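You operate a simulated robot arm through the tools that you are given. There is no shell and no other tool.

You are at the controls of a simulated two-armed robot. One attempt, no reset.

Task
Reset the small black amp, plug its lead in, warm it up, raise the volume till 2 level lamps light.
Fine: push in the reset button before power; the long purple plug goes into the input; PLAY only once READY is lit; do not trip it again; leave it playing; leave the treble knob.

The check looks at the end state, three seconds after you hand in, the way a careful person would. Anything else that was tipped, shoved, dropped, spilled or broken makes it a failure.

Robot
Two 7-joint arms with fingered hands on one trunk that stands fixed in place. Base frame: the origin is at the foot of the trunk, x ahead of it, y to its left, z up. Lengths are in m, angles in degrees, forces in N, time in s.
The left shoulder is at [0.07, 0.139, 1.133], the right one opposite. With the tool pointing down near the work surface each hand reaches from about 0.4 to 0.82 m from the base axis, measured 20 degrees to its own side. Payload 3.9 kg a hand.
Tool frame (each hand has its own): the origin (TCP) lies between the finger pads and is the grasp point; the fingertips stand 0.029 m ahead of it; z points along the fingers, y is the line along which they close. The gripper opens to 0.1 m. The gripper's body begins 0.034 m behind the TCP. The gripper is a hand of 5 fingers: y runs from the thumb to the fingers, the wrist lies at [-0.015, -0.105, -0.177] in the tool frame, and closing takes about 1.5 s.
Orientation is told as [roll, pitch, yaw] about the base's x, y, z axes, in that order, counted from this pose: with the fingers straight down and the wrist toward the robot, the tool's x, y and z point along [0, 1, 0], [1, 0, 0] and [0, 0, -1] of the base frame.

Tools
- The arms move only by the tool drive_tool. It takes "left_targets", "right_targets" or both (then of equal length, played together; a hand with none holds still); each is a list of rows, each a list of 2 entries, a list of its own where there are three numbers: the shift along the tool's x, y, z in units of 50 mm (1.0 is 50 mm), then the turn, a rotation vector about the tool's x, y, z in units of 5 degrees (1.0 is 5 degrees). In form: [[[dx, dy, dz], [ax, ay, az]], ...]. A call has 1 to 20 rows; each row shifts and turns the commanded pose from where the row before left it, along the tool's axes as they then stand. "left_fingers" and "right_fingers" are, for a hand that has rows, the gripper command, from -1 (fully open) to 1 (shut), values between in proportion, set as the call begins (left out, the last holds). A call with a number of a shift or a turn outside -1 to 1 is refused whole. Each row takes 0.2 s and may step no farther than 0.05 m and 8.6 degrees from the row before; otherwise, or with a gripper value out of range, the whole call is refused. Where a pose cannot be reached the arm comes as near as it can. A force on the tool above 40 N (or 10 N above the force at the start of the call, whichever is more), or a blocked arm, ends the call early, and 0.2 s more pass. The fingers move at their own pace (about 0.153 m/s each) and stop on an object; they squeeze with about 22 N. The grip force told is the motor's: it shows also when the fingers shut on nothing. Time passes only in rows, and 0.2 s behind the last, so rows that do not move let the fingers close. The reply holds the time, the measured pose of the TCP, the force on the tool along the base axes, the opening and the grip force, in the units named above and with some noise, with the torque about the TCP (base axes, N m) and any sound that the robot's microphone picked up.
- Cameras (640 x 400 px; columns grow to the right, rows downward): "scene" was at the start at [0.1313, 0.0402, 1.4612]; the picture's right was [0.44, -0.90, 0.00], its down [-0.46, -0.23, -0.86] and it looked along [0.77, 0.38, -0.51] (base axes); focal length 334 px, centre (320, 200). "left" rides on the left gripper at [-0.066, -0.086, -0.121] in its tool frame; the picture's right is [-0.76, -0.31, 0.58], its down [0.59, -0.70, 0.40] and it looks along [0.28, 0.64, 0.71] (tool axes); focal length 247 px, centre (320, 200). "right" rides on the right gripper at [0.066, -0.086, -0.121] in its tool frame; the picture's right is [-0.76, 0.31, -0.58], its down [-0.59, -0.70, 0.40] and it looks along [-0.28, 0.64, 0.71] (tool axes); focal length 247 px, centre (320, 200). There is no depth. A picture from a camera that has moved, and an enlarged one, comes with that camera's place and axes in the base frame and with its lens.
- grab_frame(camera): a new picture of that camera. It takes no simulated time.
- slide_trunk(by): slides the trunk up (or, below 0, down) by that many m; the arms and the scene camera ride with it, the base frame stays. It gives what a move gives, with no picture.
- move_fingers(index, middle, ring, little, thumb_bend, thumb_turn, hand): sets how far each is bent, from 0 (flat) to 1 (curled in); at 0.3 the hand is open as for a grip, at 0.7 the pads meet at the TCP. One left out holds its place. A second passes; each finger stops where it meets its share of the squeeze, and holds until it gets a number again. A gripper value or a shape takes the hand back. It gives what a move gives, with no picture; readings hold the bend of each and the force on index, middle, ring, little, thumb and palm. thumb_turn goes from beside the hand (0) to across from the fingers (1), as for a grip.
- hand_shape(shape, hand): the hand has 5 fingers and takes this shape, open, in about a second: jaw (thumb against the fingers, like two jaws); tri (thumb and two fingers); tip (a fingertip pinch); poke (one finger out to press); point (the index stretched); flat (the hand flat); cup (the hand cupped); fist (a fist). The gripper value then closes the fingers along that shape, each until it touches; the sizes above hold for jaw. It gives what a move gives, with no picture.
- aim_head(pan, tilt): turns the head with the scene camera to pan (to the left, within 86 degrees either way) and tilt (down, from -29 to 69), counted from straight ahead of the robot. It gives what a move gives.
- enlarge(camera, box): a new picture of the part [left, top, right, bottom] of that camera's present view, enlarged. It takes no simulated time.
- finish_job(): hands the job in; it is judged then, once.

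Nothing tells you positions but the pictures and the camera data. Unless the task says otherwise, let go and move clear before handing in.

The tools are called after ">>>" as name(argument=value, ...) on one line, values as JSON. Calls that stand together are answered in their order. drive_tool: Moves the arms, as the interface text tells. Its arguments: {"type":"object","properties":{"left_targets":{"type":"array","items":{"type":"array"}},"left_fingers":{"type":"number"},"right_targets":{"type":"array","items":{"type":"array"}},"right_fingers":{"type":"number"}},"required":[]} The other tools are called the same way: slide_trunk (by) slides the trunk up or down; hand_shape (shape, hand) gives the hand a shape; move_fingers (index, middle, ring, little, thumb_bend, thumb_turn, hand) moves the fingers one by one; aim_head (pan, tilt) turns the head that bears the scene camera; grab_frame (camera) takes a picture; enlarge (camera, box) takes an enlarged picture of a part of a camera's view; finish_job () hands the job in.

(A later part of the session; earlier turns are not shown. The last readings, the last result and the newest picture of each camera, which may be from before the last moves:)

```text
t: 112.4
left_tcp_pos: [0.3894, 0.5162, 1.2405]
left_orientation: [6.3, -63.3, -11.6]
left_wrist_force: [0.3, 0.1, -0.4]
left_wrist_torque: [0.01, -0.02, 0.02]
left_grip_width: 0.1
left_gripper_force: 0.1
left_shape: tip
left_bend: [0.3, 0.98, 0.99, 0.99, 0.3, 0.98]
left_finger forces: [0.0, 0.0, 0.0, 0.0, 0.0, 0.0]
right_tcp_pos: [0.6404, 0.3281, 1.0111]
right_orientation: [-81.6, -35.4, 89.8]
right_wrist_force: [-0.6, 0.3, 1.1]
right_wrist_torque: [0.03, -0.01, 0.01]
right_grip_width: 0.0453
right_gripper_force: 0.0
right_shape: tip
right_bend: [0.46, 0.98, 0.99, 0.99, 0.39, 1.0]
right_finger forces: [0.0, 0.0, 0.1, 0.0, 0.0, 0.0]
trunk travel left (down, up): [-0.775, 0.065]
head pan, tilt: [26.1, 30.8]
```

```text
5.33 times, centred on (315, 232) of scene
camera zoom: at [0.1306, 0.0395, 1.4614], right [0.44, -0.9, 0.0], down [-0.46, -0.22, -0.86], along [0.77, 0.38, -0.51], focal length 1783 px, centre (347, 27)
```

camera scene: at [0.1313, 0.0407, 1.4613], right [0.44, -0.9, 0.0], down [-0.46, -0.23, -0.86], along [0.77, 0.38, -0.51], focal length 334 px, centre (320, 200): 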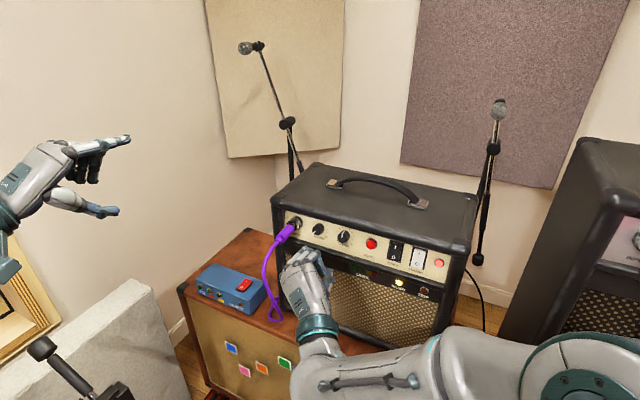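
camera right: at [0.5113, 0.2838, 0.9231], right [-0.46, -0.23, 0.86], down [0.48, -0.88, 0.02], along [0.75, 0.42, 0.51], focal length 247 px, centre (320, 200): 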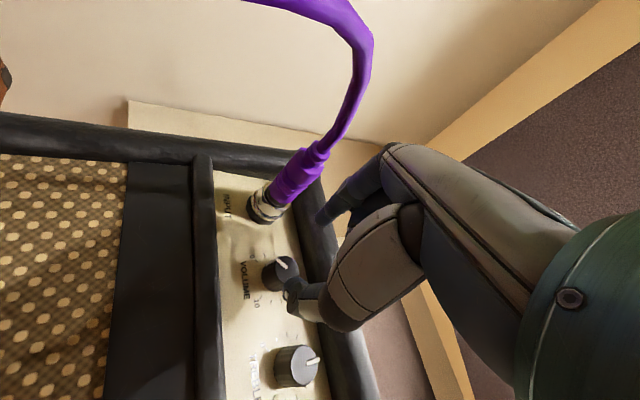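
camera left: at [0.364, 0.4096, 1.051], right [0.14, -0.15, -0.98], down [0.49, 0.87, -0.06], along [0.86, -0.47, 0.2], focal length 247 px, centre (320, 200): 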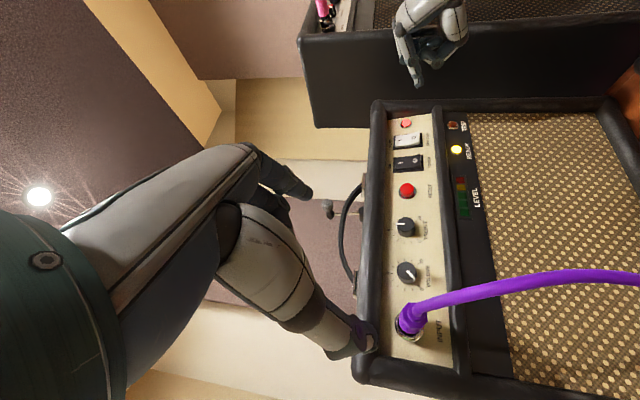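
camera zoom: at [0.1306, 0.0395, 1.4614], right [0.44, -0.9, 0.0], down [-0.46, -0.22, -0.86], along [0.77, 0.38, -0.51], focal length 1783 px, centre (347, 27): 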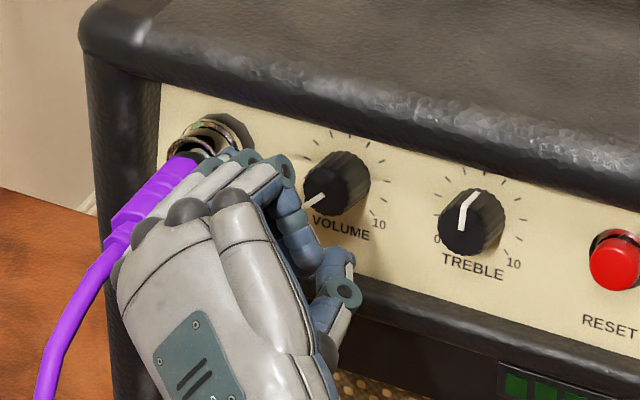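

I'm close. I'll zoom in to compare the fingertip positions with the knob.

>>> enlarge(camera="right", box=[230, 180, 370, 320])

>>> enlarge(camera="scene", box=[300, 210, 350, 255])

>>> grab_frame(camera="left")

```text
2.86 times, centred on (300, 250) of right
camera zoom: at [0.5113, 0.2838, 0.9231], right [-0.46, -0.23, 0.86], down [0.48, -0.88, 0.02], along [0.75, 0.42, 0.51], focal length 706 px, centre (377, 57)
```

zoom: 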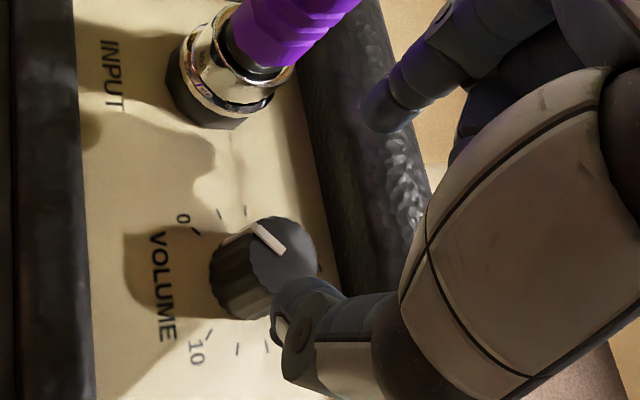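

```text
8.89 times, centred on (325, 232) of scene
camera zoom: at [0.1306, 0.0395, 1.4614], right [0.44, -0.9, 0.0], down [-0.46, -0.22, -0.86], along [0.77, 0.38, -0.51], focal length 2971 px, centre (276, -89)
```

zoom: 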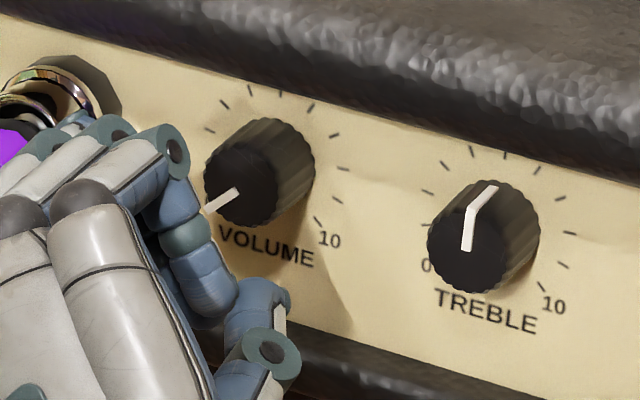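

```text
taken
camera left: at [0.238, 0.4682, 1.2148], right [0.3, -0.77, -0.57], down [0.11, 0.62, -0.78], along [0.95, 0.17, 0.27], focal length 247 px, centre (320, 200)
```

left: 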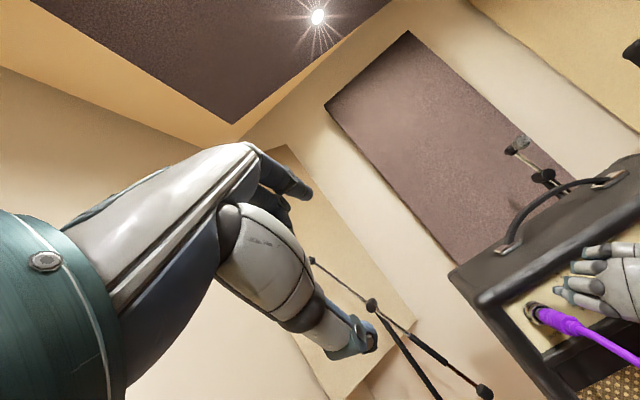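

The knob lies between thumb and index, slightly off-centre. I'll shift 5 mm along the tool's -x and advance 30 mm, then check clearances before going over the knob.

>>> drive_tool(right_targets=[[[-0.1, 0, 0.2], [0, 0, 0]], [[0, 0, 0.2], [0, 0, 0]], [[0, 0, 0.2], [0, 0, 0]], [[0, 0, 0], [0, 0, 0]]])

>>> enlarge(camera="right", box=[230, 180, 370, 320])

>>> enlarge(camera="scene", box=[295, 200, 355, 250])

```text
t: 113.4
left_tcp_pos: [0.3913, 0.5174, 1.2413]
left_orientation: [6.3, -63.1, -11.5]
left_wrist_force: [-0.7, -0.5, 0.3]
left_wrist_torque: [-0.03, 0.0, 0.02]
left_grip_width: 0.0997
left_gripper_force: 0.2
left_shape: tip
left_bend: [0.3, 0.98, 0.99, 0.99, 0.3, 0.98]
left_finger forces: [0.1, 0.0, 0.1, 0.0, 0.0, 0.1]
right_tcp_pos: [0.65, 0.3263, 1.0135]
right_orientation: [-81.4, -35.5, 89.7]
right_wrist_force: [0.2, -0.8, 0.4]
right_wrist_torque: [-0.01, 0.0, -0.01]
right_grip_width: 0.0455
right_gripper_force: 0.1
right_shape: tip
right_bend: [0.46, 0.98, 0.99, 0.99, 0.39, 1.0]
right_finger forces: [0.0, 0.0, 0.1, 0.0, 0.1, 0.0]
right hand out of reach, approached as far as the arm can: row 2, 3
trunk travel left (down, up): [-0.775, 0.065]
head pan, tilt: [26.1, 30.8]
```

```text
2.86 times, centred on (300, 250) of right
camera zoom: at [0.5221, 0.2826, 0.9254], right [-0.46, -0.23, 0.86], down [0.48, -0.88, 0.02], along [0.75, 0.42, 0.51], focal length 706 px, centre (377, 57)
```

zoom: 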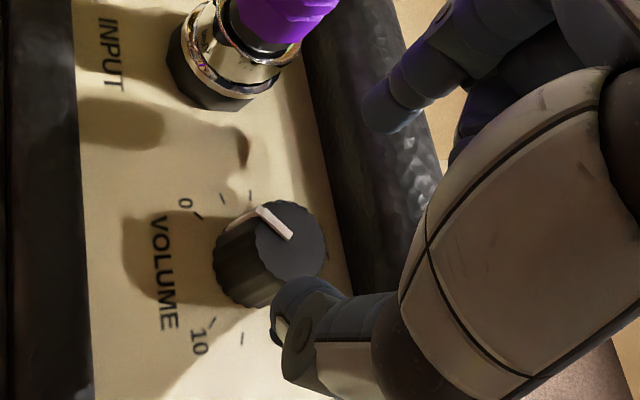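

```text
8.00 times, centred on (325, 225) of scene
camera zoom: at [0.1313, 0.0401, 1.4613], right [0.44, -0.9, 0.0], down [-0.46, -0.23, -0.86], along [0.77, 0.38, -0.51], focal length 2674 px, centre (280, 0)
```

zoom: 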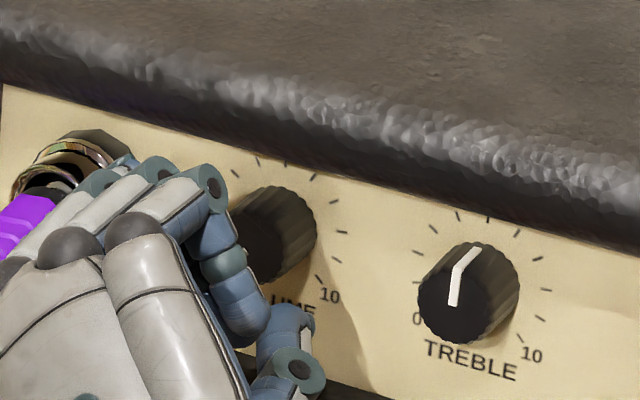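

The right arm can't reach further forward here, but the left arm is comfortable at this spot, so I'll use short strokes with the left hand, staying clear of the plug. First I'll back the right hand away to the right.

>>> drive_tool(right_targets=[[[0, 0, -0.6], [0, 0, 0]], [[0, 0, -0.6], [0, 0, 0]], [[-0.257, -0.306, -0.4], [0, 0, 1]], [[-0.283, -0.283, 0], [0, 0, 1]], [[-0.306, -0.257, 0], [0, 0, 1]], [[-0.328, -0.229, 0], [0, 0, 1]], [[-0.346, -0.2, 0], [0, 0, 1]], [[-0.363, -0.169, 0], [0, 0, 1]], [[-0.376, -0.137, 0], [0, 0, 1]], [[-0.386, -0.104, 0], [0, 0, 1]], [[-0.394, -0.069, 0], [0, 0, 1]], [[-0.398, -0.035, 0], [0, 0, 1]], [[-0.4, 0, 0], [0, 0, 0]], [[-0.4, 0, 0], [0, 0, 0]]])

>>> grab_frame(camera="scene")

```text
t: 116.4
left_tcp_pos: [0.3902, 0.5156, 1.2408]
left_orientation: [6.3, -63.2, -11.6]
left_wrist_force: [0.0, 1.0, -0.4]
left_wrist_torque: [0.02, 0.0, 0.0]
left_grip_width: 0.1001
left_gripper_force: 0.1
left_shape: tip
left_bend: [0.3, 0.98, 0.99, 0.99, 0.3, 0.98]
left_finger forces: [0.1, 0.0, 0.0, 0.1, 0.0, 0.0]
right_tcp_pos: [0.5961, 0.0753, 1.0386]
right_orientation: [-28.0, -81.7, 32.5]
right_wrist_force: [-0.3, -0.4, -0.6]
right_wrist_torque: [0.02, 0.0, -0.06]
right_grip_width: 0.0456
right_gripper_force: 0.1
right_shape: tip
right_bend: [0.46, 0.98, 0.99, 0.99, 0.39, 1.0]
right_finger forces: [0.0, 0.1, 0.0, 0.0, 0.0, 0.0]
trunk travel left (down, up): [-0.775, 0.065]
head pan, tilt: [26.1, 30.8]
```

```text
taken
camera scene: at [0.1313, 0.0398, 1.4613], right [0.44, -0.9, 0.0], down [-0.46, -0.22, -0.86], along [0.77, 0.38, -0.51], focal length 334 px, centre (320, 200)
```

scene: 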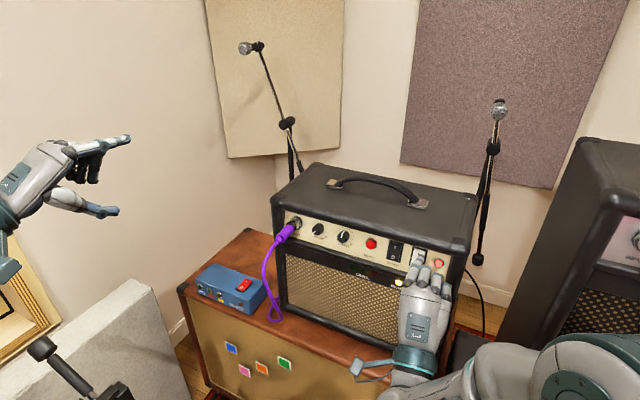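

Now the left hand: I'll bring it in front of the panel, roll it to its start angle, and align its pointing direction near the knob's axis with a slight left yaw to clear the plug. The right hand backs off further at the same time.

>>> drive_tool(left_targets=[[[-0.506, -0.228, 0.6], [0, 0, 0]], [[-0.506, -0.228, 0.6], [0, 0, 0]], [[-0.506, -0.228, 0.6], [0, 0, 0]], [[-0.506, -0.228, 0.6], [0, 0, 0]], [[-0.506, -0.228, 0.6], [0, 0, 0]], [[-0.506, -0.228, 0.6], [0, 0, 0]], [[0, 0, 0], [0, 0, 1]], [[0, 0, 0], [0, 0, 1]], [[0, 0, 0], [0, 0, 1]], [[0, 0, 0], [0, 0, 1]], [[0, 0, 0], [0, 0, 1]], [[0, 0, 0], [0, 0, 0.4]], [[0, 0, 0], [-0.174, 0.838, -0.145]], [[0, 0, 0], [-0.174, 0.838, -0.145]], [[0, 0, 0], [-0.174, 0.838, -0.145]], [[0, 0, 0], [-0.174, 0.838, -0.145]], [[0, 0, 0], [-0.174, 0.838, -0.145]]], right_targets=[[[0, 0, -0.5], [0, 0, 0]], [[0, 0, -0.5], [0, 0, 0]], [[-0.3, -0.2, -0.3], [0, 0, 0]], [[-0.3, -0.3, 0], [0, 0, 0]], [[-0.3, -0.3, 0], [0, 0, 0]], [[0, 0, 0], [0, 0, 0]], [[0, 0, 0], [0, 0, 0]], [[0, 0, 0], [0, 0, 0]], [[0, 0, 0], [0, 0, 0]], [[0, 0, 0], [0, 0, 0]], [[0, 0, 0], [0, 0, 0]], [[0, 0, 0], [0, 0, 0]], [[0, 0, 0], [0, 0, 0]], [[0, 0, 0], [0, 0, 0]], [[0, 0, 0], [0, 0, 0]], [[0, 0, 0], [0, 0, 0]], [[0, 0, 0], [0, 0, 0]]], left_fingers=0.1)

>>> grab_frame(camera="scene")

>>> grab_frame(camera="left")

```text
t: 120.0
left_tcp_pos: [0.5052, 0.3588, 1.0913]
left_orientation: [68.4, -56.1, -59.9]
left_wrist_force: [0.3, -0.2, 0.1]
left_wrist_torque: [0.03, 0.0, -0.02]
left_grip_width: 0.0457
left_gripper_force: 0.0
left_shape: tip
left_bend: [0.46, 0.98, 0.99, 0.99, 0.39, 1.0]
left_finger forces: [0.1, 0.0, 0.0, 0.0, 0.0, 0.0]
right_tcp_pos: [0.5319, 0.0236, 1.0126]
right_orientation: [-27.4, -82.1, 31.7]
right_wrist_force: [1.0, 0.3, -0.3]
right_wrist_torque: [0.0, -0.01, 0.01]
right_grip_width: 0.0456
right_gripper_force: 0.1
right_shape: tip
right_bend: [0.46, 0.98, 0.99, 0.99, 0.39, 1.0]
right_finger forces: [0.0, 0.1, 0.1, 0.0, 0.0, 0.0]
trunk travel left (down, up): [-0.775, 0.065]
head pan, tilt: [26.1, 30.8]
```

```text
taken
camera scene: at [0.1314, 0.0401, 1.4613], right [0.44, -0.9, 0.0], down [-0.46, -0.23, -0.86], along [0.77, 0.38, -0.51], focal length 334 px, centre (320, 200)
```

scene: 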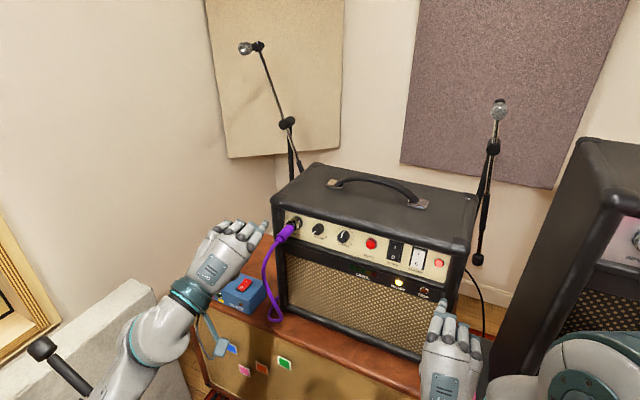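

```text
taken
camera left: at [0.3693, 0.3201, 1.0115], right [0.52, -0.38, -0.77], down [0.14, 0.92, -0.36], along [0.84, 0.08, 0.53], focal length 247 px, centre (320, 200)
```

left: 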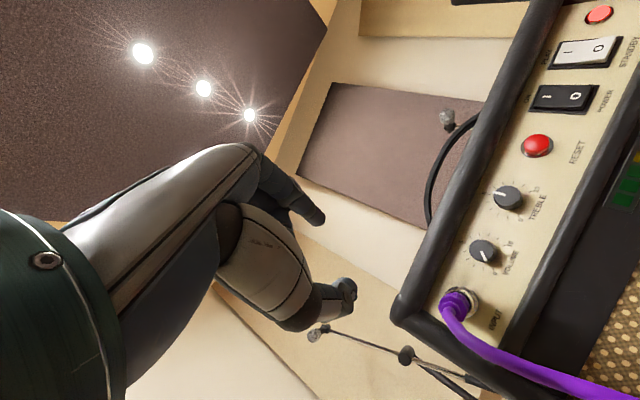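

The left hand is oriented as planned with no reach problems. I'll shift it right in line with the knob, then forward to about 4 cm from it.

>>> drive_tool(left_targets=[[[-0.865, 0, 0.2], [0, 0, 0]], [[-0.865, 0, 0.2], [0, 0, 0]], [[0, 0, 0.8], [0, 0, 0]], [[0, 0, 0.8], [0, 0, 0]], [[0, 0, 0.8], [0, 0, 0]], [[0, 0, 0], [0, 0, 0]]])

>>> enlarge(camera="left", box=[260, 170, 480, 350])

>>> enlarge(camera="scene", box=[260, 195, 360, 270])

```text
t: 121.4
left_tcp_pos: [0.5833, 0.3278, 1.02]
left_orientation: [68.2, -56.0, -59.7]
left_wrist_force: [0.6, 0.1, -0.2]
left_wrist_torque: [0.03, 0.01, 0.02]
left_grip_width: 0.0457
left_gripper_force: 0.1
left_shape: tip
left_bend: [0.46, 0.98, 0.99, 0.99, 0.39, 1.0]
left_finger forces: [0.0, 0.1, 0.0, 0.1, 0.0, 0.0]
left hand out of reach, approached as far as the arm can: row 2, 3, 4, 5
right_tcp_pos: [0.5331, 0.0236, 1.0141]
right_orientation: [-27.5, -82.2, 31.8]
right_wrist_force: [0.3, -0.8, 1.1]
right_wrist_torque: [0.0, 0.02, 0.0]
right_grip_width: 0.0453
right_gripper_force: 0.0
right_shape: tip
right_bend: [0.46, 0.98, 0.99, 0.99, 0.39, 1.0]
right_finger forces: [0.0, 0.0, 0.0, 0.0, 0.1, 0.1]
trunk travel left (down, up): [-0.775, 0.065]
head pan, tilt: [26.1, 30.8]
```

```text
2.22 times, centred on (370, 260) of left
camera zoom: at [0.4485, 0.2886, 0.9392], right [0.52, -0.38, -0.77], down [0.14, 0.92, -0.36], along [0.84, 0.08, 0.53], focal length 549 px, centre (209, 67)
```

zoom: 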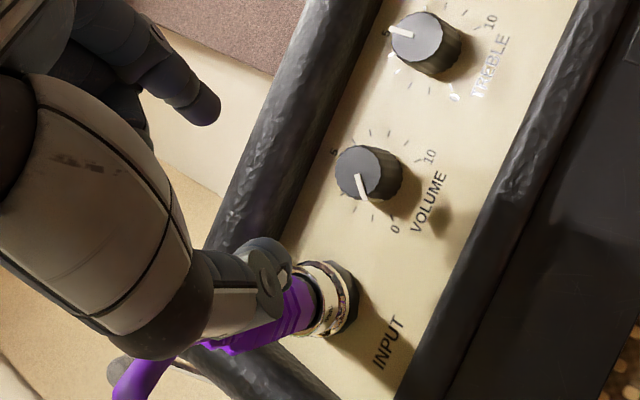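

```text
5.33 times, centred on (310, 232) of scene
camera zoom: at [0.1316, 0.0399, 1.4613], right [0.44, -0.9, 0.0], down [-0.46, -0.23, -0.86], along [0.77, 0.38, -0.51], focal length 1783 px, centre (373, 27)
```

zoom: 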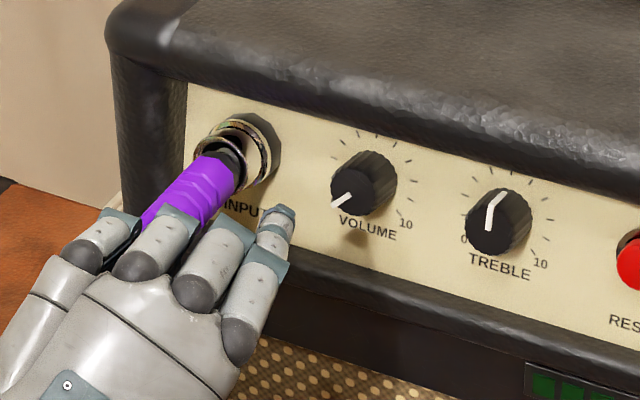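

The left arm stopped short at x≈0.583, but it is well positioned and clear of everything. I'll probe what limits it with a small forward move and a yaw back to the right.

>>> drive_tool(left_targets=[[[0, 0, 0.2], [0, 0, 0]], [[0, 0, 0.2], [0, 0, 0]]])

>>> drive_tool(left_targets=[[[0, 0, 0], [0.45, -0.75, 0]], [[0, 0, 0], [0.45, -0.75, 0]], [[0, 0, 0.2], [0, 0, 0]], [[0, 0, 0.2], [0, 0, 0]]])

```text
t: 122.0
left_tcp_pos: [0.5839, 0.3219, 1.0217]
left_orientation: [69.5, -56.1, -62.2]
left_wrist_force: [0.3, 0.3, -0.3]
left_wrist_torque: [-0.05, -0.04, 0.02]
left_grip_width: 0.0454
left_gripper_force: 0.0
left_shape: tip
left_bend: [0.46, 0.98, 0.99, 0.99, 0.39, 1.0]
left_finger forces: [0.1, 0.1, 0.0, 0.0, 0.1, 0.1]
left hand out of reach, approached as far as the arm can: row 1, 2
right_tcp_pos: [0.5326, 0.0223, 1.0144]
right_orientation: [-27.7, -82.2, 31.8]
right_wrist_force: [0.4, 0.3, 0.0]
right_wrist_torque: [0.0, 0.01, -0.01]
right_grip_width: 0.0457
right_gripper_force: 0.1
right_shape: tip
right_bend: [0.46, 0.98, 0.99, 0.99, 0.39, 1.0]
right_finger forces: [0.1, 0.0, 0.0, 0.0, 0.1, 0.0]
trunk travel left (down, up): [-0.775, 0.065]
head pan, tilt: [26.1, 30.8]
```

```text
t: 123.0
left_tcp_pos: [0.5885, 0.3239, 1.0198]
left_orientation: [55.0, -53.9, -52.6]
left_wrist_force: [-0.4, 0.8, 0.0]
left_wrist_torque: [-0.02, -0.02, 0.01]
left_grip_width: 0.0453
left_gripper_force: 0.1
left_shape: tip
left_bend: [0.46, 0.98, 0.99, 0.99, 0.39, 1.0]
left_finger forces: [0.1, 0.0, 0.0, 0.0, 0.0, 0.0]
left hand out of reach, approached as far as the arm can: row 3, 4
right_tcp_pos: [0.5317, 0.0236, 1.0135]
right_orientation: [-27.7, -82.1, 32.0]
right_wrist_force: [-0.1, 0.1, -0.3]
right_wrist_torque: [0.0, -0.03, 0.0]
right_grip_width: 0.0452
right_gripper_force: 0.1
right_shape: tip
right_bend: [0.46, 0.98, 0.99, 0.99, 0.39, 1.0]
right_finger forces: [0.1, 0.1, 0.0, 0.1, 0.1, 0.1]
trunk travel left (down, up): [-0.775, 0.065]
head pan, tilt: [26.1, 30.8]
```

Both pinch poses are reach-limited here, so a better idea is a stretched left index with the palm down (the arm's natural pose), rubbing the side of the knob to turn it. I'll back the left hand off and rotate it to palm-down.

>>> drive_tool(left_targets=[[[0, 0, -0.7], [0, 0, 0]], [[0, 0, -0.7], [0, 0, 0]], [[0, 0.3, -0.6], [0, 0, 0]], [[0, 0, 0], [0.874, -0.184, -0.413]], [[0, 0, 0], [0.874, -0.184, -0.413]], [[0, 0, 0], [0.874, -0.184, -0.413]], [[0, 0, 0], [0.874, -0.184, -0.413]], [[0, 0, 0], [0.874, -0.184, -0.413]], [[0, 0, 0], [0.874, -0.184, -0.413]], [[0, 0, 0], [0.874, -0.184, -0.413]], [[0, 0, 0], [0.874, -0.184, -0.413]]])

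>>> grab_frame(camera="scene")

```text
t: 125.4
left_tcp_pos: [0.4879, 0.3188, 1.0527]
left_orientation: [14.0, -33.0, -6.4]
left_wrist_force: [-0.1, 0.2, 0.2]
left_wrist_torque: [-0.01, -0.01, -0.02]
left_grip_width: 0.0454
left_gripper_force: 0.0
left_shape: tip
left_bend: [0.46, 0.98, 0.99, 0.99, 0.39, 1.0]
left_finger forces: [0.0, 0.0, 0.1, 0.0, 0.1, 0.0]
left hand out of reach, approached as far as the arm can: row 10, 11
right_tcp_pos: [0.5328, 0.0233, 1.0143]
right_orientation: [-27.7, -82.1, 32.0]
right_wrist_force: [-0.2, -0.6, 0.4]
right_wrist_torque: [0.01, 0.02, 0.0]
right_grip_width: 0.0454
right_gripper_force: 0.0
right_shape: tip
right_bend: [0.46, 0.98, 0.99, 0.99, 0.39, 1.0]
right_finger forces: [0.0, 0.1, 0.0, 0.0, 0.0, 0.0]
trunk travel left (down, up): [-0.775, 0.065]
head pan, tilt: [26.1, 30.8]
```

```text
taken
camera scene: at [0.1313, 0.0404, 1.4613], right [0.44, -0.9, 0.0], down [-0.46, -0.23, -0.86], along [0.77, 0.38, -0.51], focal length 334 px, centre (320, 200)
```

scene: 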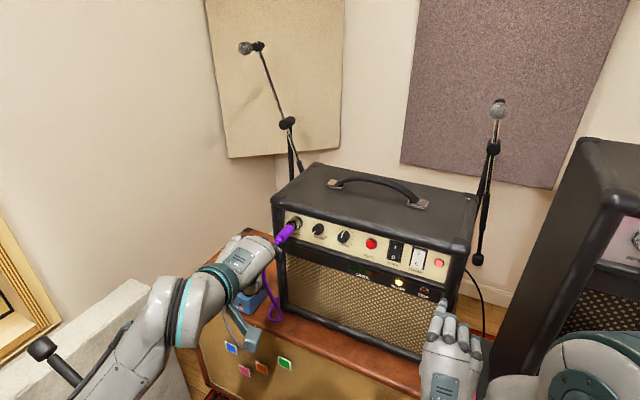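

I'll form the pointing shape here and look at where the stretched index lies, since that sets how far I need to tilt the hand.

>>> hand_shape(hand="left", shape="point")

>>> grab_frame(camera="left")

>>> enlarge(camera="scene", box=[160, 190, 360, 350])

```text
t: 126.3
left_tcp_pos: [0.489, 0.3194, 1.0536]
left_orientation: [14.2, -33.1, -6.4]
left_wrist_force: [0.4, -1.1, -0.2]
left_wrist_torque: [-0.01, 0.01, 0.01]
left_grip_width: 0.0929
left_gripper_force: 0.0
left_shape: point
left_bend: [0.2, 1.0, 0.99, 1.0, 1.0, 0.87]
left_finger forces: [0.0, 0.1, 0.0, 0.0, 0.0, 0.0]
right_tcp_pos: [0.5319, 0.0237, 1.0147]
right_orientation: [-27.7, -82.1, 32.1]
right_wrist_force: [-0.9, -0.3, 0.3]
right_wrist_torque: [0.01, 0.04, 0.02]
right_grip_width: 0.0453
right_gripper_force: 0.0
right_shape: tip
right_bend: [0.46, 0.98, 0.99, 0.99, 0.39, 1.0]
right_finger forces: [0.0, 0.1, 0.0, 0.0, 0.0, 0.0]
trunk travel left (down, up): [-0.775, 0.065]
head pan, tilt: [26.1, 30.8]
```

```text
taken
camera left: at [0.3522, 0.2418, 1.0912], right [0.08, -0.61, -0.79], down [-0.38, 0.72, -0.59], along [0.92, 0.35, -0.17], focal length 247 px, centre (320, 200)
```

left: 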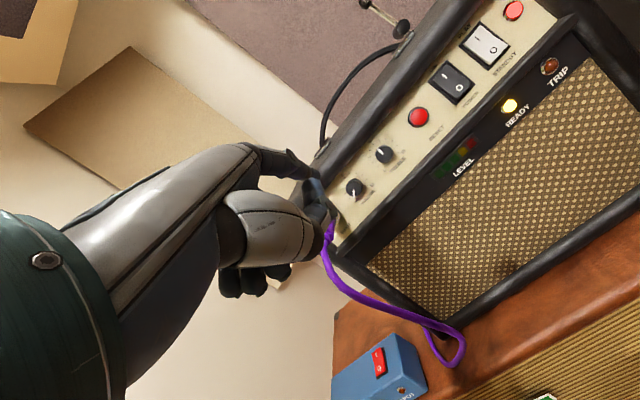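

```text
2.50 times, centred on (260, 270) of scene
camera zoom: at [0.1313, 0.0403, 1.4613], right [0.44, -0.9, 0.0], down [-0.46, -0.23, -0.86], along [0.77, 0.38, -0.51], focal length 836 px, centre (470, 25)
```

zoom: 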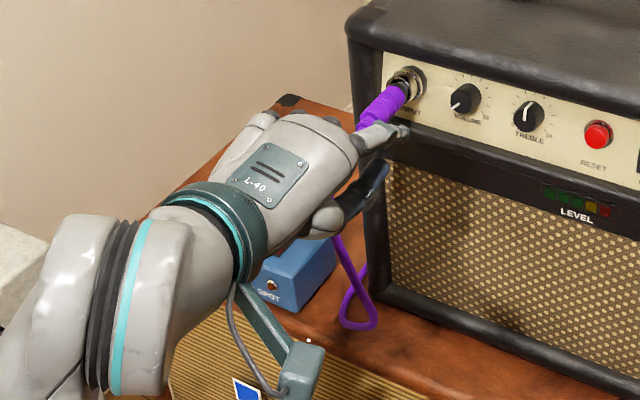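

The stretched index points forward and slightly down in this pose, so little more tilting is needed. I'll zoom in on the hand to locate the fingertip and the thumb.

>>> enlarge(camera="scene", box=[225, 210, 305, 275])

>>> enlarge(camera="left", box=[200, 120, 400, 310])

```text
6.15 times, centred on (265, 242) of scene
camera zoom: at [0.1313, 0.0403, 1.4613], right [0.44, -0.9, 0.0], down [-0.46, -0.23, -0.86], along [0.77, 0.38, -0.51], focal length 2057 px, centre (658, -62)
```

zoom: 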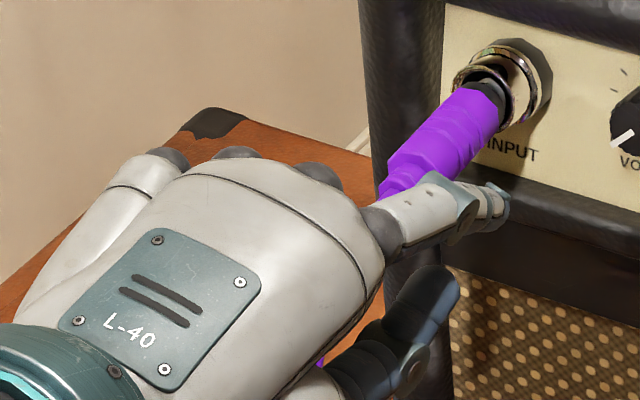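

```text
2.11 times, centred on (300, 215) of left
camera zoom: at [0.3522, 0.2418, 1.0912], right [0.08, -0.61, -0.79], down [-0.38, 0.72, -0.59], along [0.92, 0.35, -0.17], focal length 520 px, centre (362, 168)
```

zoom: 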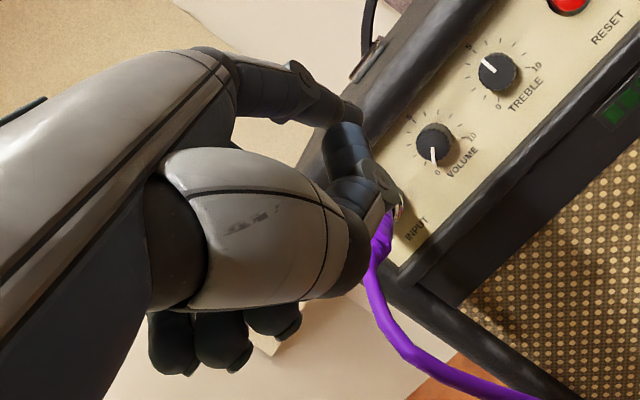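

The index tip is at about [0.567, 0.309, 1.066], and the thumb is tucked 5 cm behind it. I'll yaw the hand 15° left so its body stays clear of the plug, then bring the tip to just in front and right of the VOLUME knob.

>>> drive_tool(left_targets=[[[0, 0, 0], [0.203, 0.545, -0.814]], [[0, 0, 0], [0.203, 0.545, -0.814]], [[0, 0, 0], [0.203, 0.545, -0.814]], [[-0.366, 0.3, 0.4445], [0, 0, 0]], [[-0.366, 0.3, 0.4445], [0, 0, 0]], [[-0.366, 0.3, 0.4445], [0, 0, 0]], [[0, 0, 0], [0, 0, 0]]])

>>> grab_frame(camera="left")

>>> enlarge(camera="scene", box=[240, 190, 360, 280])

```text
t: 127.9
left_tcp_pos: [0.4913, 0.3786, 1.0183]
left_orientation: [14.4, -33.1, 8.3]
left_wrist_force: [0.7, 0.4, -0.3]
left_wrist_torque: [0.01, 0.0, 0.03]
left_grip_width: 0.0931
left_gripper_force: 0.1
left_shape: point
left_bend: [0.2, 1.0, 0.99, 1.0, 1.0, 0.87]
left_finger forces: [0.0, 0.0, 0.0, 0.0, 0.1, 0.0]
left hand out of reach, approached as far as the arm can: row 1, 2, 3, 4, 5, 6
right_tcp_pos: [0.5328, 0.0234, 1.0129]
right_orientation: [-27.6, -82.0, 31.9]
right_wrist_force: [-0.7, 0.9, 0.3]
right_wrist_torque: [-0.01, -0.01, 0.0]
right_grip_width: 0.0452
right_gripper_force: 0.0
right_shape: tip
right_bend: [0.46, 0.98, 0.99, 0.99, 0.39, 1.0]
right_finger forces: [0.0, 0.0, 0.0, 0.1, 0.1, 0.0]
trunk travel left (down, up): [-0.775, 0.065]
head pan, tilt: [26.1, 30.8]
```

```text
taken
camera left: at [0.38, 0.2682, 1.0562], right [0.24, -0.56, -0.79], down [-0.55, 0.6, -0.58], along [0.8, 0.57, -0.17], focal length 247 px, centre (320, 200)
```

left: 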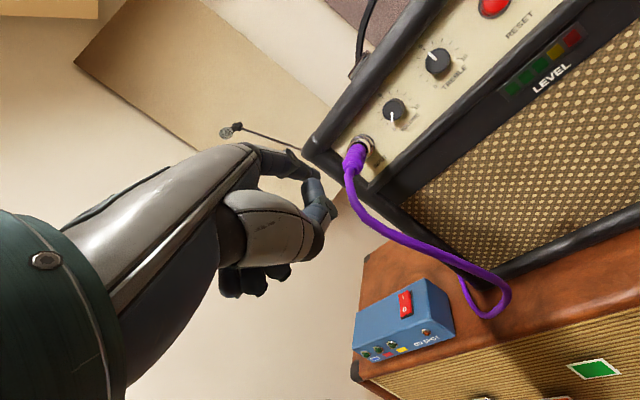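

```text
4.44 times, centred on (300, 235) of scene
camera zoom: at [0.1312, 0.0401, 1.4613], right [0.44, -0.9, 0.0], down [-0.46, -0.23, -0.86], along [0.77, 0.38, -0.51], focal length 1486 px, centre (409, 44)
```

zoom: 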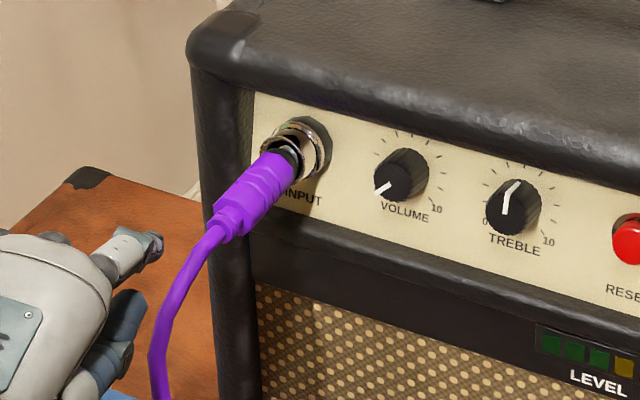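

The left arm is cramped in this posture, so I'll park it again. The right hand with a stretched index coming from the right should reach the knob's right side with plenty of clearance. I'll start turning it to that pose.

>>> drive_tool(left_targets=[[[0.583, 0.156, -0.523], [0, 0, 0]], [[0.583, 0.156, -0.523], [0, 0, 0]], [[0.583, 0.156, -0.523], [0, 0, 0]], [[0.583, 0.156, -0.523], [0, 0, 0]], [[0.583, 0.156, -0.523], [0, 0, 0]], [[0.583, 0.156, -0.523], [0, 0, 0]], [[0.583, 0.156, -0.523], [0, 0, 0]], [[0, 0, 0], [0, 0, 0]]], right_targets=[[[0, 0, 0], [1, 0, 0]], [[0, 0, 0], [1, 0, 0]], [[0, 0, 0], [1, 0, 0]], [[0, 0, 0], [1, 0, 0]], [[0, 0, 0], [1, 0, 0]], [[0, 0, 0], [1, 0, 0]], [[0, 0, 0], [1, 0, 0]], [[0, 0, 0], [1, 0, 0]]])

>>> hand_shape(hand="right", shape="point")

>>> grab_frame(camera="scene")

>>> grab_frame(camera="right")

```text
t: 129.7
left_tcp_pos: [0.3906, 0.5175, 1.2399]
left_orientation: [14.1, -32.9, 8.6]
left_wrist_force: [0.5, -0.1, -0.5]
left_wrist_torque: [-0.01, 0.0, 0.04]
left_grip_width: 0.0002
left_gripper_force: 0.1
left_shape: point
left_bend: [0.2, 1.0, 0.99, 1.0, 1.0, 0.87]
left_finger forces: [0.0, 0.1, 0.0, 0.1, 0.0, 0.0]
right_tcp_pos: [0.5306, 0.0286, 1.0109]
right_orientation: [-5.7, -42.8, 9.1]
right_wrist_force: [-0.2, -0.4, 0.6]
right_wrist_torque: [-0.02, 0.02, 0.02]
right_grip_width: 0.0452
right_gripper_force: 0.2
right_shape: tip
right_bend: [0.46, 0.98, 0.99, 0.99, 0.39, 1.0]
right_finger forces: [0.0, 0.0, 0.0, 0.1, 0.2, 0.1]
trunk travel left (down, up): [-0.775, 0.065]
head pan, tilt: [26.1, 30.8]
```

```text
t: 130.6
left_tcp_pos: [0.3912, 0.5181, 1.2398]
left_orientation: [14.2, -33.0, 8.6]
left_wrist_force: [0.1, -0.2, -0.2]
left_wrist_torque: [-0.01, 0.01, -0.03]
left_grip_width: 0.0
left_gripper_force: 0.0
left_shape: point
left_bend: [0.2, 1.0, 0.99, 1.0, 1.0, 0.87]
left_finger forces: [0.1, 0.1, 0.0, 0.0, 0.0, 0.0]
right_tcp_pos: [0.5294, 0.0297, 1.0112]
right_orientation: [-5.7, -42.9, 9.2]
right_wrist_force: [0.5, 0.5, 0.4]
right_wrist_torque: [-0.01, 0.0, -0.03]
right_grip_width: 0.0931
right_gripper_force: 0.1
right_shape: point
right_bend: [0.2, 1.0, 0.99, 1.0, 1.0, 0.87]
right_finger forces: [0.0, 0.0, 0.0, 0.0, 0.1, 0.0]
trunk travel left (down, up): [-0.775, 0.065]
head pan, tilt: [26.1, 30.8]
```

```text
taken
camera scene: at [0.1313, 0.0402, 1.4613], right [0.44, -0.9, 0.0], down [-0.46, -0.23, -0.86], along [0.77, 0.38, -0.51], focal length 334 px, centre (320, 200)
```

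scene: 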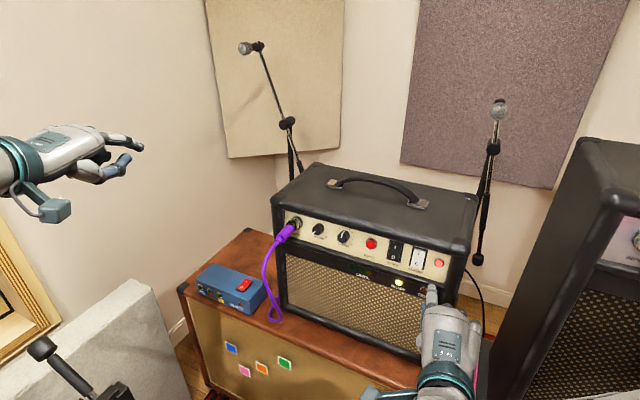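

```text
taken
camera right: at [0.3791, 0.0808, 1.0368], right [-0.1, -0.72, 0.68], down [-0.18, -0.66, -0.73], along [0.98, -0.2, -0.06], focal length 247 px, centre (320, 200)
```

right: 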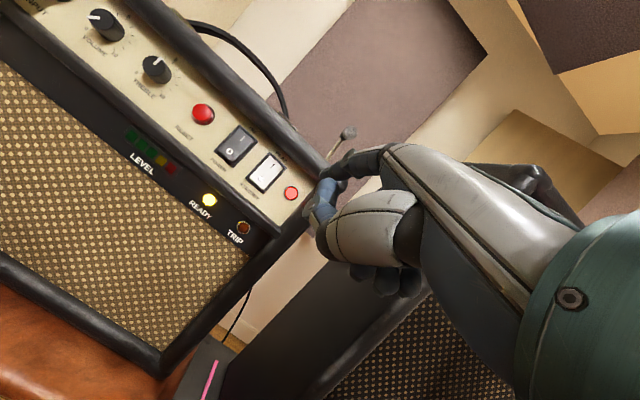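

The lamps read READY lit, TRIP dark. The right hand now points with its index; I'll yaw it 25° left and carry it toward the space between the TREBLE and VOLUME knobs, staying well off the panel.

>>> drive_tool(right_targets=[[[0, 0, 0], [-0.073, 0.681, -0.729]], [[0, 0, 0], [-0.073, 0.681, -0.729]], [[0, 0, 0], [-0.073, 0.681, -0.729]], [[0, 0, 0], [-0.073, 0.681, -0.729]], [[0, 0, 0], [-0.073, 0.681, -0.729]], [[0.5, 0.38, 0.42], [0, 0, 0]], [[0.5, 0.38, 0.42], [0, 0, 0]], [[0.5, 0.38, 0.42], [0, 0, 0]], [[0.5, 0.38, 0.42], [0, 0, 0]], [[0, 0, 0], [0, 0, 0]]])

>>> grab_frame(camera="scene")

>>> grab_frame(camera="right")

```text
t: 132.8
left_tcp_pos: [0.3901, 0.517, 1.2409]
left_orientation: [14.3, -33.1, 8.7]
left_wrist_force: [-0.4, 0.1, 0.1]
left_wrist_torque: [0.04, -0.03, 0.01]
left_grip_width: 0.0003
left_gripper_force: 0.1
left_shape: point
left_bend: [0.2, 1.0, 0.99, 1.0, 1.0, 0.87]
left_finger forces: [0.0, 0.0, 0.1, 0.1, 0.0, 0.1]
right_tcp_pos: [0.5767, 0.1705, 0.995]
right_orientation: [-5.6, -42.9, 34.1]
right_wrist_force: [1.0, -0.2, 0.0]
right_wrist_torque: [0.01, -0.01, 0.03]
right_grip_width: 0.0929
right_gripper_force: 0.0
right_shape: point
right_bend: [0.2, 1.0, 0.99, 1.0, 1.0, 0.87]
right_finger forces: [0.0, 0.0, 0.0, 0.0, 0.0, 0.1]
trunk travel left (down, up): [-0.775, 0.065]
head pan, tilt: [26.1, 30.8]
```

```text
taken
camera scene: at [0.131, 0.0387, 1.4614], right [0.44, -0.9, 0.0], down [-0.46, -0.22, -0.86], along [0.77, 0.38, -0.51], focal length 334 px, centre (320, 200)
```

scene: 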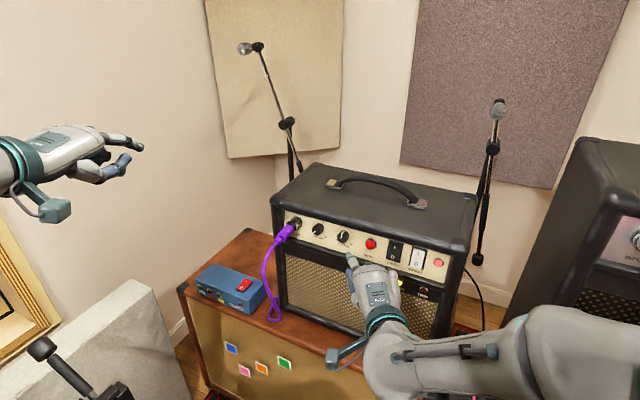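

```text
taken
camera right: at [0.418, 0.1538, 1.021], right [0.21, -0.7, 0.68], down [0.12, -0.68, -0.73], along [0.97, 0.23, -0.06], focal length 247 px, centre (320, 200)
```

right: 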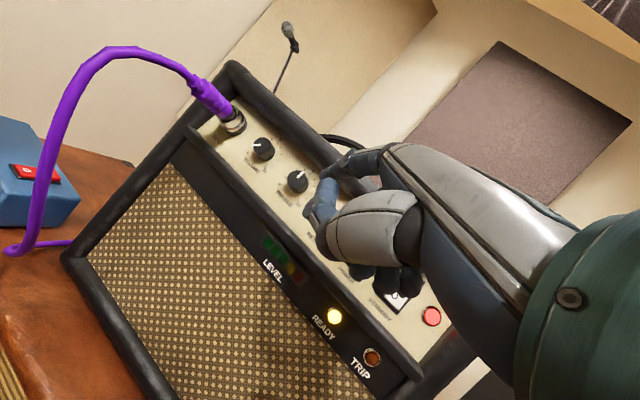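

Reached with no trouble. I'll pin down the fingertip's true position from both cameras before going near the knobs.

>>> enlarge(camera="scene", box=[310, 215, 410, 295])

>>> enlarge(camera="right", box=[220, 110, 420, 270])

```text
5.00 times, centred on (360, 255) of scene
camera zoom: at [0.131, 0.0387, 1.4614], right [0.44, -0.9, 0.0], down [-0.46, -0.22, -0.86], along [0.77, 0.38, -0.51], focal length 1671 px, centre (120, -75)
```

zoom: 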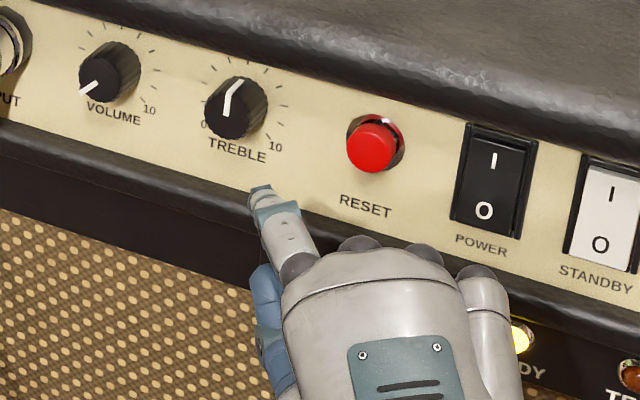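

```text
2.50 times, centred on (320, 190) of right
camera zoom: at [0.418, 0.1538, 1.021], right [0.21, -0.7, 0.68], down [0.12, -0.68, -0.73], along [0.97, 0.23, -0.06], focal length 617 px, centre (320, 225)
```

zoom: 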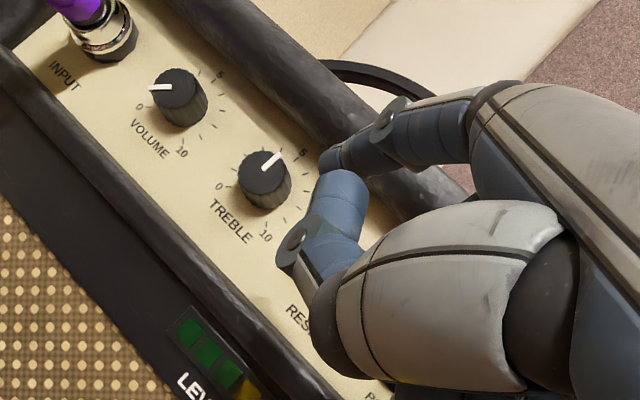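

The fingertip is at about [0.625, 0.219, 1.026] and the knob's face at [0.700, 0.327, 0.998]. I'll bring the tip to just right of and in front of the VOLUME knob.

>>> drive_tool(right_targets=[[[0.233, 0.365, 0.453], [0, 0, 0]], [[0.233, 0.365, 0.453], [0, 0, 0]], [[0.233, 0.365, 0.453], [0, 0, 0]], [[0, 0, 0], [0, 0, 0]]])

>>> enlarge(camera="scene", box=[295, 205, 375, 265])

>>> enlarge(camera="right", box=[220, 70, 420, 230])

```text
t: 133.8
left_tcp_pos: [0.3899, 0.5178, 1.2409]
left_orientation: [14.1, -33.2, 8.6]
left_wrist_force: [-0.2, 0.4, 0.0]
left_wrist_torque: [-0.05, 0.0, 0.03]
left_grip_width: 0.0001
left_gripper_force: 0.0
left_shape: point
left_bend: [0.2, 1.0, 0.99, 1.0, 1.0, 0.87]
left_finger forces: [0.1, 0.0, 0.1, 0.1, 0.1, 0.0]
right_tcp_pos: [0.6365, 0.2412, 0.979]
right_orientation: [-5.4, -42.9, 33.6]
right_wrist_force: [-0.1, -0.1, 0.0]
right_wrist_torque: [-0.01, 0.02, 0.01]
right_grip_width: 0.0
right_gripper_force: 0.0
right_shape: point
right_bend: [0.2, 1.0, 0.99, 1.0, 1.0, 0.87]
right_finger forces: [0.0, 0.0, 0.0, 0.0, 0.0, 0.0]
trunk travel left (down, up): [-0.775, 0.065]
head pan, tilt: [26.1, 30.8]
```

```text
6.67 times, centred on (335, 235) of scene
camera zoom: at [0.1304, 0.0399, 1.4614], right [0.44, -0.9, 0.0], down [-0.46, -0.23, -0.86], along [0.77, 0.38, -0.51], focal length 2228 px, centre (220, -33)
```

zoom: 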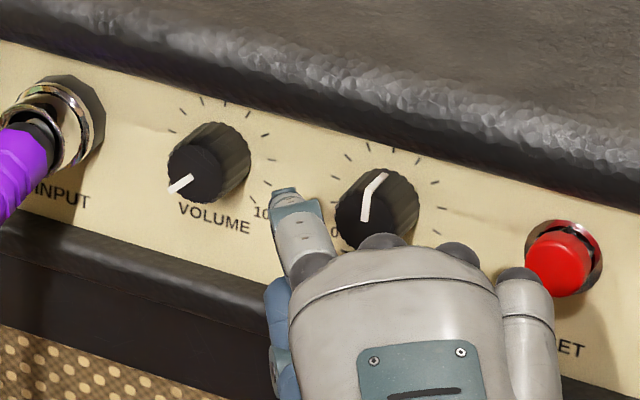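

```text
2.50 times, centred on (320, 150) of right
camera zoom: at [0.4775, 0.2243, 1.0051], right [0.21, -0.7, 0.68], down [0.11, -0.68, -0.73], along [0.97, 0.23, -0.06], focal length 617 px, centre (320, 325)
```

zoom: 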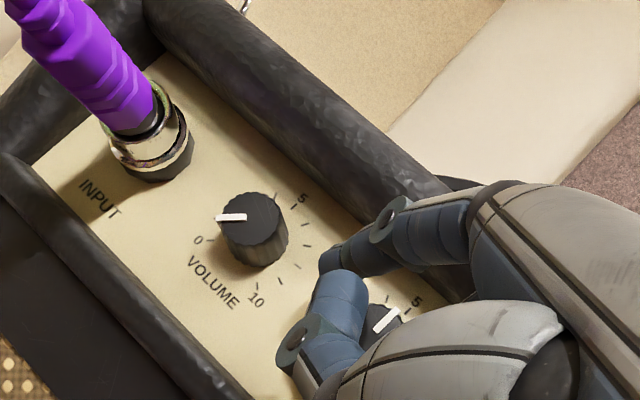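

The finger reaches easily here. Now I'll slide forward beside the knob, staying about 1 cm right of it.

>>> drive_tool(right_targets=[[[-0.11, 0.134, 0.136], [0, 0, 0]], [[-0.1, 0.134, 0.136], [0, 0, 0]], [[0, 0, 0], [0, 0, 0]]])

>>> enlarge(camera="scene", box=[300, 210, 360, 255])

>>> enlarge(camera="right", box=[220, 70, 420, 230])

```text
t: 134.6
left_tcp_pos: [0.3909, 0.5182, 1.2405]
left_orientation: [14.0, -33.1, 8.5]
left_wrist_force: [-1.2, 0.1, 0.0]
left_wrist_torque: [-0.03, -0.02, -0.02]
left_grip_width: 0.0
left_gripper_force: 0.0
left_shape: point
left_bend: [0.2, 1.0, 0.99, 1.0, 1.0, 0.87]
left_finger forces: [0.0, 0.0, 0.1, 0.0, 0.0, 0.0]
right_tcp_pos: [0.6552, 0.2448, 0.9792]
right_orientation: [-5.8, -42.9, 34.4]
right_wrist_force: [1.2, -0.2, 0.2]
right_wrist_torque: [-0.03, 0.01, -0.04]
right_grip_width: 0.0
right_gripper_force: 0.1
right_shape: point
right_bend: [0.2, 1.0, 0.99, 1.0, 1.0, 0.87]
right_finger forces: [0.0, 0.0, 0.0, 0.1, 0.0, 0.0]
trunk travel left (down, up): [-0.775, 0.065]
head pan, tilt: [26.1, 30.8]
```

```text
8.89 times, centred on (330, 232) of scene
camera zoom: at [0.1312, 0.0404, 1.4613], right [0.44, -0.9, 0.0], down [-0.46, -0.23, -0.86], along [0.77, 0.38, -0.51], focal length 2971 px, centre (231, -89)
```

zoom: 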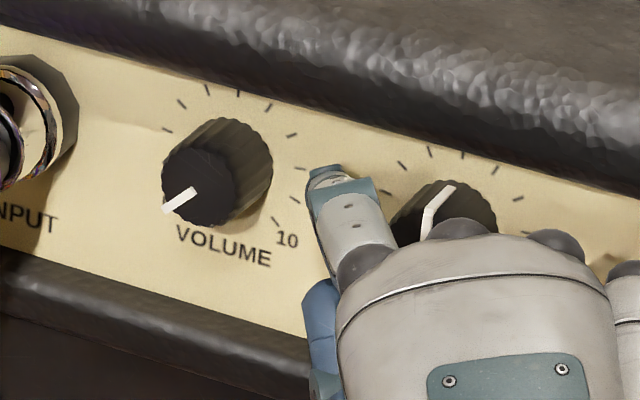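

```text
2.50 times, centred on (320, 150) of right
camera zoom: at [0.4962, 0.2282, 1.0043], right [0.21, -0.7, 0.69], down [0.12, -0.68, -0.72], along [0.97, 0.24, -0.06], focal length 617 px, centre (320, 325)
```

zoom: 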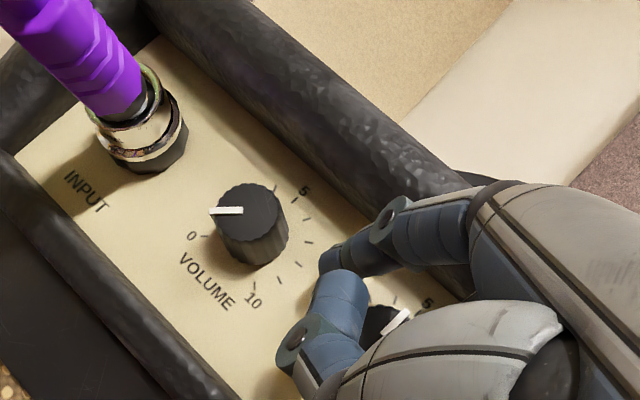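

The fingertip is beside the knob at the height of its upper right side. I'll move left until it touches.

>>> drive_tool(right_targets=[[[0.14, 0.067, 0.049], [0, 0, 0]], [[0.14, 0.067, 0.049], [0, 0, 0]], [[0.05, 0.024, 0.017], [0, 0, 0]]])

>>> enlarge(camera="scene", box=[300, 210, 360, 255])

>>> enlarge(camera="right", box=[260, 90, 380, 190])

```text
t: 135.4
left_tcp_pos: [0.3902, 0.518, 1.2392]
left_orientation: [14.0, -33.1, 8.6]
left_wrist_force: [0.3, 0.5, -0.3]
left_wrist_torque: [0.01, 0.0, -0.03]
left_grip_width: 0.0001
left_gripper_force: 0.1
left_shape: point
left_bend: [0.2, 1.0, 0.99, 1.0, 1.0, 0.87]
left_finger forces: [0.0, 0.1, 0.0, 0.0, 0.0, 0.0]
right_tcp_pos: [0.6563, 0.2631, 0.9803]
right_orientation: [-5.7, -42.8, 34.3]
right_wrist_force: [-0.4, 0.2, 0.3]
right_wrist_torque: [0.01, 0.01, -0.02]
right_grip_width: 0.0001
right_gripper_force: 0.0
right_shape: point
right_bend: [0.2, 1.0, 0.99, 1.0, 1.0, 0.87]
right_finger forces: [0.0, 0.1, 0.0, 0.0, 0.0, 0.0]
trunk travel left (down, up): [-0.775, 0.065]
head pan, tilt: [26.1, 30.8]
```

```text
8.89 times, centred on (330, 232) of scene
camera zoom: at [0.1313, 0.0402, 1.4613], right [0.44, -0.9, 0.0], down [-0.46, -0.23, -0.86], along [0.77, 0.38, -0.51], focal length 2971 px, centre (231, -89)
```

zoom: 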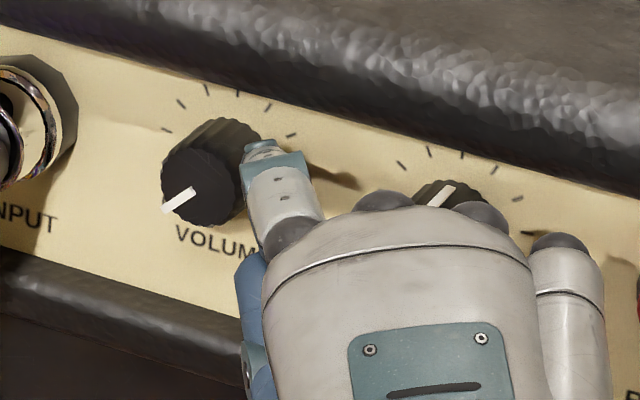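

```text
4.00 times, centred on (320, 140) of right
camera zoom: at [0.4972, 0.2474, 1.0053], right [0.21, -0.7, 0.68], down [0.12, -0.68, -0.73], along [0.97, 0.23, -0.06], focal length 988 px, centre (320, 440)
```

zoom: 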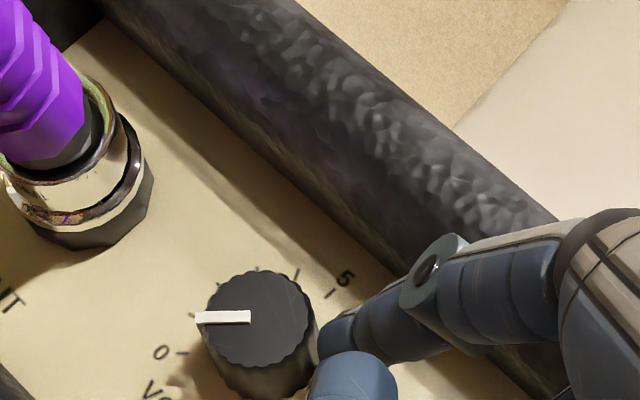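

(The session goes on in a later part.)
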